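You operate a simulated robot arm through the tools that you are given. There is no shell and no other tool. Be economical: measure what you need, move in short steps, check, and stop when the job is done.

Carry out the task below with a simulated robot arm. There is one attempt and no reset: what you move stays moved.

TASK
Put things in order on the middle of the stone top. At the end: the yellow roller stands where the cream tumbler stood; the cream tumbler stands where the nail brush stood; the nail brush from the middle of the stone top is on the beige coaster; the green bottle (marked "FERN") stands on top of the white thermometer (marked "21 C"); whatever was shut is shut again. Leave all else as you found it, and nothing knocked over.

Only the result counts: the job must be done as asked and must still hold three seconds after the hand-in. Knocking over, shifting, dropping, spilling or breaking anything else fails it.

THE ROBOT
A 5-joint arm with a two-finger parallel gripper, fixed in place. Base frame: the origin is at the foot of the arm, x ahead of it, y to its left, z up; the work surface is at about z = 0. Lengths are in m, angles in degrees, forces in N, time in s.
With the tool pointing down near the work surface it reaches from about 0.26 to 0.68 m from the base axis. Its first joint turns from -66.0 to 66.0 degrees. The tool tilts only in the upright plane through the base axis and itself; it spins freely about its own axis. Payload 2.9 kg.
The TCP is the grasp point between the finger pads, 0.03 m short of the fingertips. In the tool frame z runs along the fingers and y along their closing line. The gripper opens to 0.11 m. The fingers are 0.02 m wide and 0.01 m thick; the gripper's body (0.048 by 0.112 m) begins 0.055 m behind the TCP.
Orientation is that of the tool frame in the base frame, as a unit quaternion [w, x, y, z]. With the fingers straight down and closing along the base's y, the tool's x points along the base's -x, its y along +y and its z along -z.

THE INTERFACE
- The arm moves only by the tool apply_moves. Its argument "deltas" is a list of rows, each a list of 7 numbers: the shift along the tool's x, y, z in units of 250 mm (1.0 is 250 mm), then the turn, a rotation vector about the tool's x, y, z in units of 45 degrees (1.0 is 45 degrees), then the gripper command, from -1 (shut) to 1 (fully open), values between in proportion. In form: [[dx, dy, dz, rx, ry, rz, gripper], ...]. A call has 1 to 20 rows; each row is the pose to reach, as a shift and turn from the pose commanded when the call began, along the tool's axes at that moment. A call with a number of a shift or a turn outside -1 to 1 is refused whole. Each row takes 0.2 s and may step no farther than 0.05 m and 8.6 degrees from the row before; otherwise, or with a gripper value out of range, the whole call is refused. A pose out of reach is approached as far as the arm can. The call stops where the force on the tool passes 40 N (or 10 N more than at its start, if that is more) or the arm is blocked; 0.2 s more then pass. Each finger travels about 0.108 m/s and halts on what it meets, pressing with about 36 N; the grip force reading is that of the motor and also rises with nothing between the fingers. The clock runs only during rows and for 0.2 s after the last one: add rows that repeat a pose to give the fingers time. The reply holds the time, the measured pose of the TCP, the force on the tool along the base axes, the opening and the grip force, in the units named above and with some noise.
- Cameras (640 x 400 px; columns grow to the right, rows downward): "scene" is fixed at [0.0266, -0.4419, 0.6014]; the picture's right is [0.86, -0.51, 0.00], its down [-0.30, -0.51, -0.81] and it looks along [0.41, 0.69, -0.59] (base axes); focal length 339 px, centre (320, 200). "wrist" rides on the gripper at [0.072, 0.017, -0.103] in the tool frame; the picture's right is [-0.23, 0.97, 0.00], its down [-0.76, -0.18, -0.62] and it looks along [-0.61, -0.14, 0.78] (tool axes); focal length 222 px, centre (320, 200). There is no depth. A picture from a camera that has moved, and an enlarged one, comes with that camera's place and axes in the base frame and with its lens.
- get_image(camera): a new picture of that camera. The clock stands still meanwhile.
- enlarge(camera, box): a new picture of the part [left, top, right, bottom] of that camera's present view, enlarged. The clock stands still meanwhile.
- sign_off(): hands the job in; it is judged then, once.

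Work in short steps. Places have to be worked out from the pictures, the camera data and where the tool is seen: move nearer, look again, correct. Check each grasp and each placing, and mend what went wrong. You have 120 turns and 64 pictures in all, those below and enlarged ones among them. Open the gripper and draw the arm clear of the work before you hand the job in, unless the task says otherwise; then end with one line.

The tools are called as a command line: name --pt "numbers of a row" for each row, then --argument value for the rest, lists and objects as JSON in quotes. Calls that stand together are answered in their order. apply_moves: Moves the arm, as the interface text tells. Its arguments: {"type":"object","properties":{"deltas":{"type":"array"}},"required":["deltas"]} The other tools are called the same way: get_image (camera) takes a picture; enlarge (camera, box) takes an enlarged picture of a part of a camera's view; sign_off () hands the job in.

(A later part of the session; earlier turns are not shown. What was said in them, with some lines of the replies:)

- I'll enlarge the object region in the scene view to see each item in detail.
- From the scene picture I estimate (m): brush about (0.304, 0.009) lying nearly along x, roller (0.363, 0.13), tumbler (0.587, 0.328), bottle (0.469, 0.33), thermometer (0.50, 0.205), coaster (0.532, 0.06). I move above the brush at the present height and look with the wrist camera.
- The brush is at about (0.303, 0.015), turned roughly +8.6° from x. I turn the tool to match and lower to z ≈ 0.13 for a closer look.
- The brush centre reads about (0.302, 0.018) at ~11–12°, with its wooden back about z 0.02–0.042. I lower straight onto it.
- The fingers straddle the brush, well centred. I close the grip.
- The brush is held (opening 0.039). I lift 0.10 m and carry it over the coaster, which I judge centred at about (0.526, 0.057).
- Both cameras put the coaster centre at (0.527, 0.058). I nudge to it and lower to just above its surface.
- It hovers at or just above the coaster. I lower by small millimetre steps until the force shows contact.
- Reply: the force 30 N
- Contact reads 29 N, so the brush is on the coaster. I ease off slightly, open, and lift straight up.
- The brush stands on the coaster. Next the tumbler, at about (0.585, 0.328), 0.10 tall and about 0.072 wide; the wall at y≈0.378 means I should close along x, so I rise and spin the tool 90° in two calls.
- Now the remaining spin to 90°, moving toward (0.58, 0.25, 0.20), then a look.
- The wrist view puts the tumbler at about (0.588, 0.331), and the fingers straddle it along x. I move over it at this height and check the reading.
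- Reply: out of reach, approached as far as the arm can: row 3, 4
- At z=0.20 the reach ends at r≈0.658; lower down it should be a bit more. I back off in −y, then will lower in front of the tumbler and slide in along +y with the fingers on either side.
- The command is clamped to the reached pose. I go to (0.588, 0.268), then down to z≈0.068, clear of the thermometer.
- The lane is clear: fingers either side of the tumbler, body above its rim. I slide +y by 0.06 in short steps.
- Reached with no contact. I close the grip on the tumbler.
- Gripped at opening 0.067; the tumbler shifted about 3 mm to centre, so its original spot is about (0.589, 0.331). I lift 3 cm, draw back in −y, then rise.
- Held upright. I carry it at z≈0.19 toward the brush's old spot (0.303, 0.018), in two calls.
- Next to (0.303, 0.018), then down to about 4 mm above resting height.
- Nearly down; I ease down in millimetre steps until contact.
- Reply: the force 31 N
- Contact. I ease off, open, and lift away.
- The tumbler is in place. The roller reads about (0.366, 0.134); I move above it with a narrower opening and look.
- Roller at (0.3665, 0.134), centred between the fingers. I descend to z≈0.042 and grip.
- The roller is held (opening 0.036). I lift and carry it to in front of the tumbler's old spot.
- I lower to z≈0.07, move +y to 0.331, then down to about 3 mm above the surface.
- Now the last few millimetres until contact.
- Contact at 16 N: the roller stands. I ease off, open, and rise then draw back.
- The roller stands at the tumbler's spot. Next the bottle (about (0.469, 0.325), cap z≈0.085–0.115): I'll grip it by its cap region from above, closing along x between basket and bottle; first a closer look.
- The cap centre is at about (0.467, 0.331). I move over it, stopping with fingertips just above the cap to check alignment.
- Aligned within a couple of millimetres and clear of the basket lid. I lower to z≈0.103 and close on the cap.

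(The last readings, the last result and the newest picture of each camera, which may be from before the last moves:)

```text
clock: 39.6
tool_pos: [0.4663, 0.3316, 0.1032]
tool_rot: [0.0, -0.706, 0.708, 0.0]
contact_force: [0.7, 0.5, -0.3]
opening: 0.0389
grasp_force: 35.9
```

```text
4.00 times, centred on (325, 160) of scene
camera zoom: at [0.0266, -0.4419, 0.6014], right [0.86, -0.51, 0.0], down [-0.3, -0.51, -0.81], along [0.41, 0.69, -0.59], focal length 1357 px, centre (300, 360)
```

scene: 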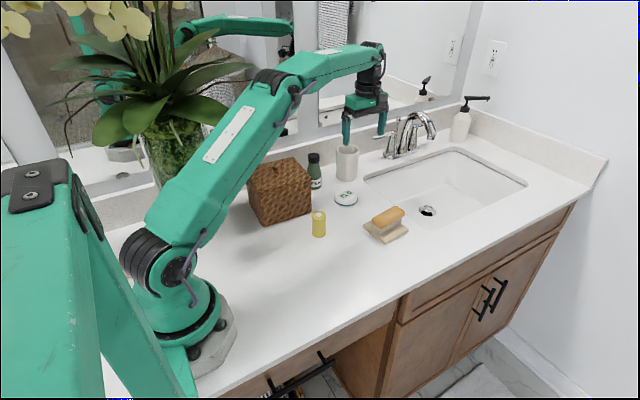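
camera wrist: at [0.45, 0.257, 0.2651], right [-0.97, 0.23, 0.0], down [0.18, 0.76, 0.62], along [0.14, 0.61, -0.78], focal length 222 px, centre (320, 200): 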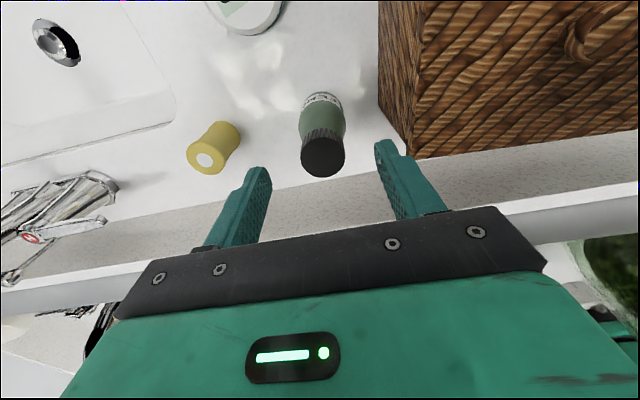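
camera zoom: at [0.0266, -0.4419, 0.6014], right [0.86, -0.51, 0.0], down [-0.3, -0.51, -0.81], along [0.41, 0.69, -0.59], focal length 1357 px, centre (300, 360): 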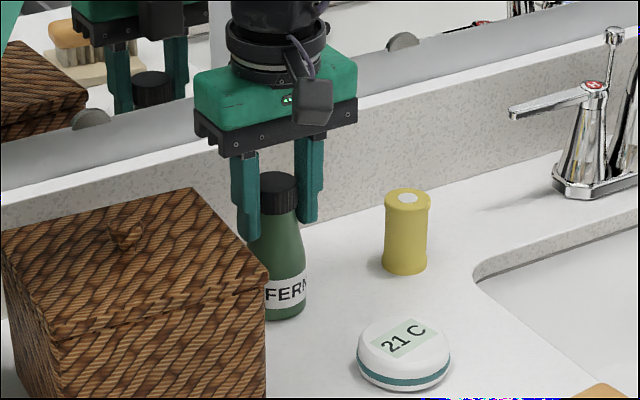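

Gripped at 0.039. I lift straight up and check that the whole bottle comes along upright.

apply_moves --pt "0 0 -0.08 0 0 0 -1" --pt "0 0 -0.2 0 0 0 -1" --pt "0 0 -0.34 0 0 0 -1" --pt "0.1 0 -0.38 0 0 0 -1" --pt "0.1 0 -0.38 0 0 0 -1"

enlarge --camera "scene" --box '[270, 90, 390, 210]'

get_image --camera "wrist"

```text
clock: 40.8
tool_pos: [0.4665, 0.3089, 0.1992]
tool_rot: [0.0, 0.707, -0.707, -0.001]
contact_force: [0.0, 0.1, -2.6]
opening: 0.0391
grasp_force: 35.6
```

```text
3.33 times, centred on (330, 150) of scene
camera zoom: at [0.0266, -0.4419, 0.6014], right [0.86, -0.51, 0.0], down [-0.3, -0.51, -0.81], along [0.41, 0.69, -0.59], focal length 1131 px, centre (287, 367)
```

zoom: 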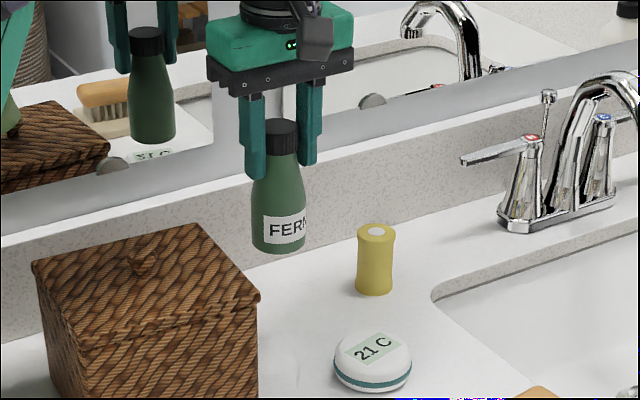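

```text
24 pictures are left
camera wrist: at [0.4492, 0.2363, 0.3035], right [-0.97, 0.23, 0.0], down [0.18, 0.76, 0.62], along [0.14, 0.61, -0.78], focal length 222 px, centre (320, 200)
```

wrist: 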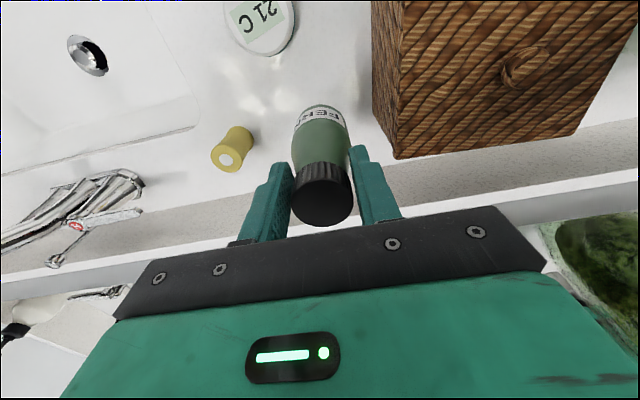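

The bottle comes up straight. I move to (0.506, 0.26) at the same height to get a clean look at the thermometer.

apply_moves --pt "0.098 -0.079 0 0 0 0 -1" --pt "0.196 -0.158 0 0 0 0 -1" --pt "0.196 -0.158 0 0 0 0 -1"

get_image --camera "wrist"

enlarge --camera "scene" --box '[310, 170, 390, 220]'

```text
clock: 41.6
tool_pos: [0.5061, 0.2604, 0.1994]
tool_rot: [0.0, 0.707, -0.707, 0.0]
contact_force: [0.2, 0.2, -2.1]
opening: 0.039
grasp_force: 36.4
```

```text
23 pictures are left
camera wrist: at [0.4892, 0.1865, 0.3022], right [-0.97, 0.23, 0.0], down [0.18, 0.76, 0.62], along [0.14, 0.61, -0.78], focal length 222 px, centre (320, 200)
```

wrist: 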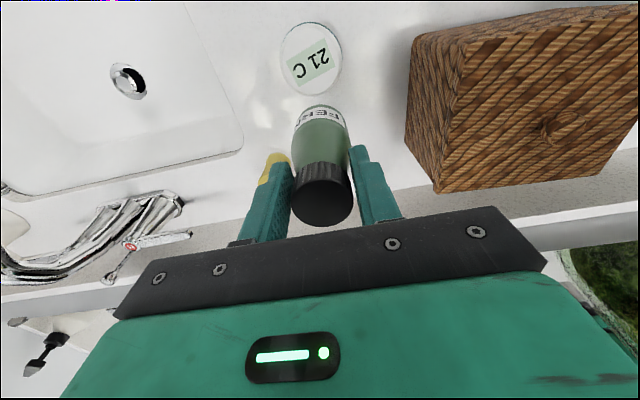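

```text
8.00 times, centred on (350, 195) of scene
camera zoom: at [0.0266, -0.4419, 0.6014], right [0.86, -0.51, 0.0], down [-0.3, -0.51, -0.81], along [0.41, 0.69, -0.59], focal length 2714 px, centre (80, 240)
```

zoom: 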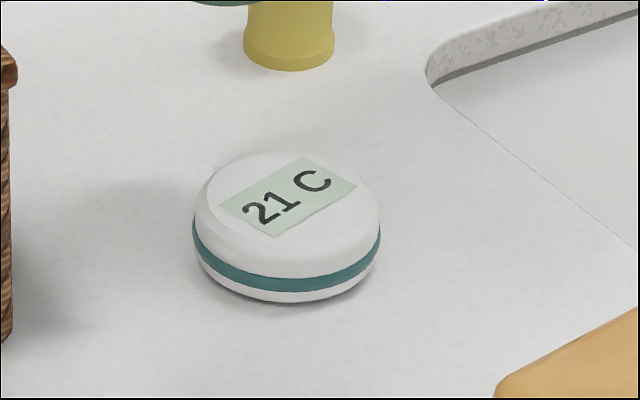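

The thermometer has a flat top ~0.057 wide at z≈0.026, centred about (0.5075, 0.2165). I move the bottle over it and lower to ~8 mm above.

apply_moves --pt "0.09 -0.003 0 0 0 0 -1" --pt "0.176 -0.006 0 0 0 0 -1" --pt "0.176 -0.006 0.12 0 0 0 -1" --pt "0.176 -0.006 0.24 0 0 0 -1" --pt "0.176 -0.006 0.24 0 0 0 -1"

get_image --camera "wrist"

enlarge --camera "scene" --box '[300, 140, 400, 220]'

```text
clock: 42.8
tool_pos: [0.5081, 0.2165, 0.1368]
tool_rot: [0.0, -0.707, 0.707, 0.0]
contact_force: [-0.2, -0.9, -2.2]
opening: 0.0389
grasp_force: 36.2
```

```text
21 pictures are left
camera wrist: at [0.4912, 0.1429, 0.241], right [-0.97, 0.23, 0.0], down [0.18, 0.76, 0.62], along [0.14, 0.61, -0.78], focal length 222 px, centre (320, 200)
```

wrist: 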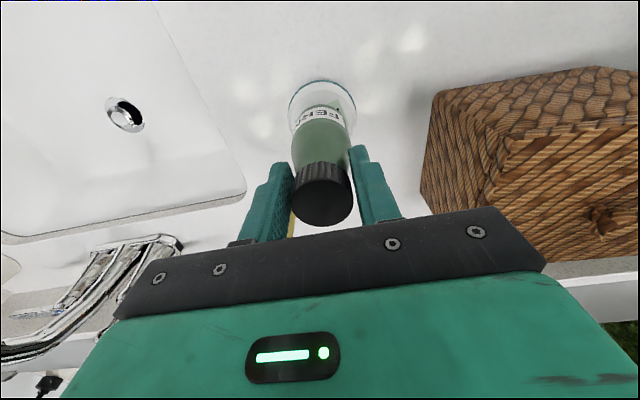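

```text
5.00 times, centred on (350, 180) of scene
camera zoom: at [0.0266, -0.4419, 0.6014], right [0.86, -0.51, 0.0], down [-0.3, -0.51, -0.81], along [0.41, 0.69, -0.59], focal length 1696 px, centre (170, 300)
```

zoom: 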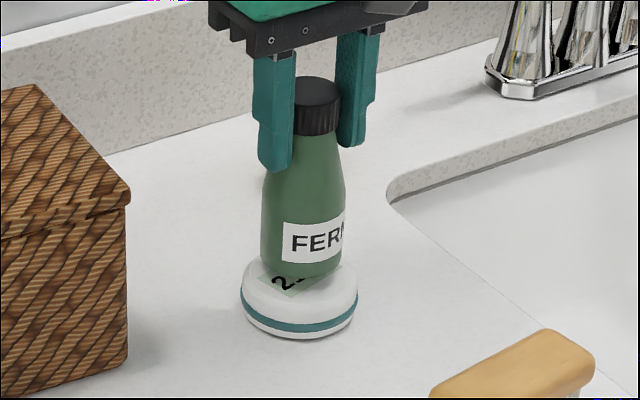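

Alignment is within about 2–3 mm; the thermometer is slightly toward −x, so I correct 2 mm and lower gradually.

apply_moves --pt "0 0.009 0.0 0 0 0 -1" --pt "0 0.009 0.01 0 0 0 -1" --pt "0 0.009 0.02 0 0 0 -1" --pt "0 0.009 0.024 0 0 0 -1" --pt "0 0.009 0.024 0 0 0 -1"

enlarge --camera "scene" --box '[310, 150, 380, 220]'

```text
clock: 44.0
tool_pos: [0.5056, 0.2143, 0.1323]
tool_rot: [0.0, -0.707, 0.707, 0.0]
contact_force: [-0.8, 0.3, -2.8]
opening: 0.039
grasp_force: 36.4
```

```text
5.71 times, centred on (345, 185) of scene
camera zoom: at [0.0266, -0.4419, 0.6014], right [0.86, -0.51, 0.0], down [-0.3, -0.51, -0.81], along [0.41, 0.69, -0.59], focal length 1939 px, centre (177, 286)
```

zoom: 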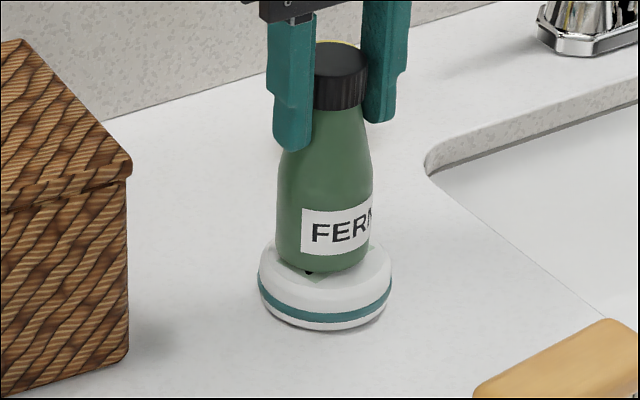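

Laterally centred. I continue down in millimetre steps with a tiny −y correction until contact.

apply_moves --pt "0.006 0 0.004 0 0 0 -1" --pt "0.006 0 0.008 0 0 0 -1" --pt "0.006 0 0.012 0 0 0 -1"

```text
clock: 44.8
tool_pos: [0.5051, 0.2118, 0.1291]
tool_rot: [0.0, 0.707, -0.707, 0.0]
contact_force: [-0.1, 0.1, -2.6]
opening: 0.0389
grasp_force: 35.9
```

apply_moves --pt "0 0 0.004 0 0 0 -1" --pt "0 0 0.008 0 0 0 -1"

```text
clock: 45.4
tool_pos: [0.5038, 0.2123, 0.1284]
tool_rot: [0.001, -0.707, 0.707, 0.0]
contact_force: [-4.0, -1.8, 12.9]
opening: 0.0386
grasp_force: 35.9
```

Contact at ~15 N. I look before releasing.

enlarge --camera "scene" --box '[310, 150, 380, 220]'

get_image --camera "wrist"

```text
5.71 times, centred on (345, 185) of scene
camera zoom: at [0.0265, -0.4419, 0.6014], right [0.86, -0.51, 0.0], down [-0.3, -0.51, -0.81], along [0.41, 0.69, -0.59], focal length 1939 px, centre (177, 286)
```

zoom: 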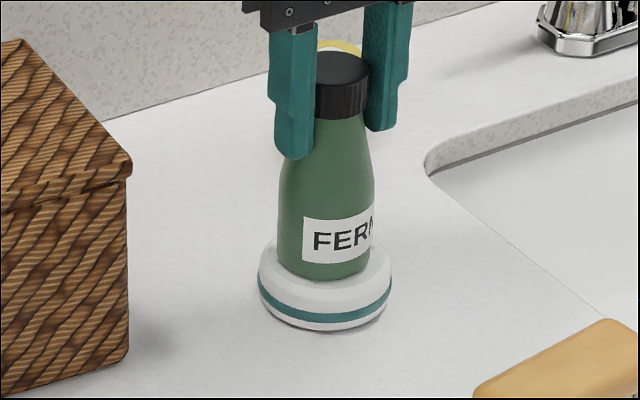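

```text
17 pictures are left
camera wrist: at [0.4874, 0.1399, 0.2321], right [-0.97, 0.23, 0.0], down [0.18, 0.76, 0.62], along [0.14, 0.61, -0.78], focal length 222 px, centre (320, 200)
```

wrist: 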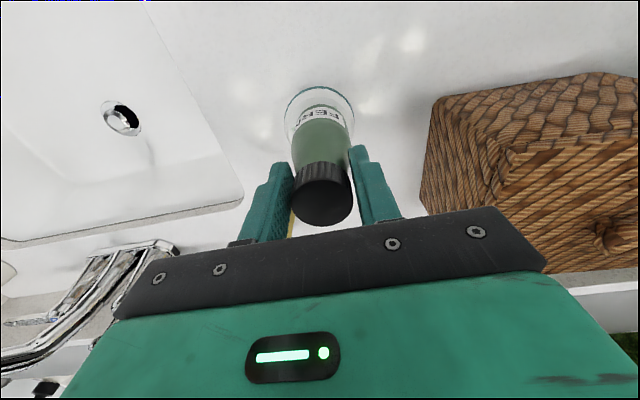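

Well centred on the flat top. I ease off, open, and rise vertically past the cap.

apply_moves --pt "0 0 -0.003 0 0 0 -1" --pt "0 0 -0.003 0 0 0 0.4" --pt "0 0 -0.003 0 0 0 0.4" --pt "0 0 -0.003 0 0 0 0.4" --pt "0 0 -0.1 0 0 0 0.4" --pt "0 0 -0.25 0 0 0 0.4" --pt "0 0 -0.4 0 0 0 0.4" --pt "0 0 -0.4 0 0 0 0.4"

enlarge --camera "scene" --box '[230, 130, 430, 290]'

```text
clock: 47.2
tool_pos: [0.5049, 0.2128, 0.2281]
tool_rot: [0.0, 0.707, -0.707, 0.0]
contact_force: [-0.5, 0.5, 0.0]
opening: 0.0769
grasp_force: 0.0
```

```text
2.50 times, centred on (330, 210) of scene
camera zoom: at [0.0266, -0.4419, 0.6014], right [0.86, -0.51, 0.0], down [-0.3, -0.51, -0.81], along [0.41, 0.69, -0.59], focal length 848 px, centre (295, 175)
```

zoom: 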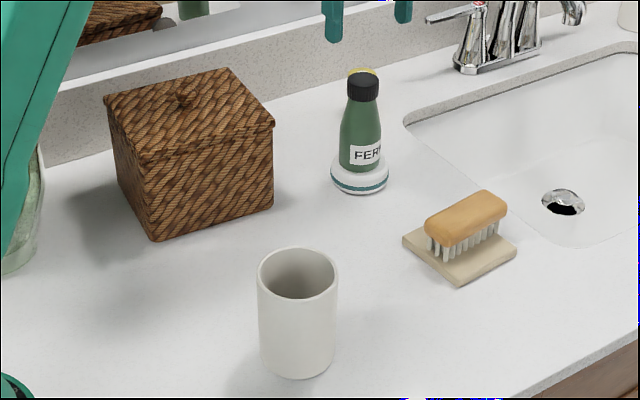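

Everything stands as asked. I draw the arm up and back, clear of the work, then verify once more.

apply_moves --pt "0 0 -0.15 0 0 0 0.4" --pt "0 0.1 -0.25 0 0 0 0.4" --pt "0 0.26 -0.28 0 0 0 0.4" --pt "0 0.42 -0.28 0 0 0 0.4" --pt "0 0.58 -0.28 0 0 0 0.6" --pt "-0.05 0.74 -0.28 0 0 0 0.8" --pt "-0.1 0.8 -0.28 0 0 0 1" --pt "-0.1 0.8 -0.28 0 0 0 1"

get_image --camera "scene"

enlarge --camera "scene" --box '[280, 120, 440, 280]'

```text
clock: 49.0
tool_pos: [0.3052, 0.2383, 0.2974]
tool_rot: [0.0, 0.708, -0.707, 0.001]
contact_force: [1.3, -0.8, 0.1]
opening: 0.1101
grasp_force: 0.0
```

```text
15 pictures are left
```

scene: 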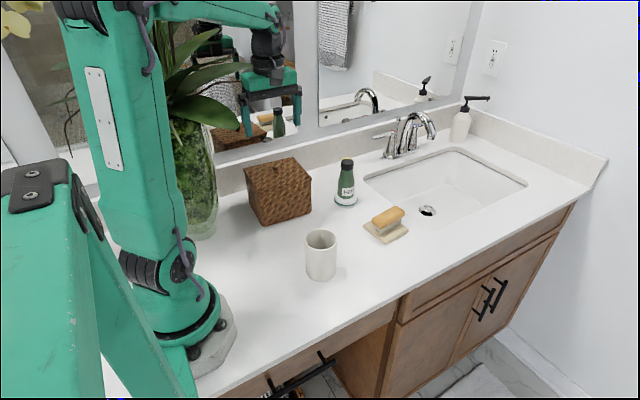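

```text
2.50 times, centred on (360, 200) of scene
camera zoom: at [0.0266, -0.4419, 0.6014], right [0.86, -0.51, 0.0], down [-0.3, -0.51, -0.81], along [0.41, 0.69, -0.59], focal length 848 px, centre (220, 200)
```

zoom: 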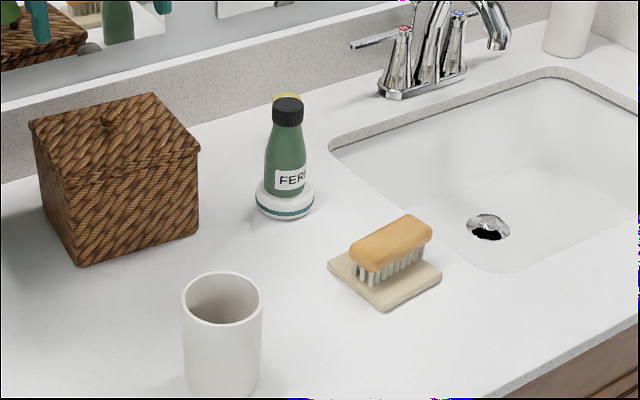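

The final pictures show all four items placed and standing, with the basket still shut and the arm clear, so I hand in.

sign_off

```text
The job is handed in.
```

The job is done and handed in: the nail brush is on the coaster, the cream tumbler is where the brush stood, the yellow roller is where the tumbler stood, the FERN bottle stands on the thermometer, and the basket was never opened, so it is still shut.
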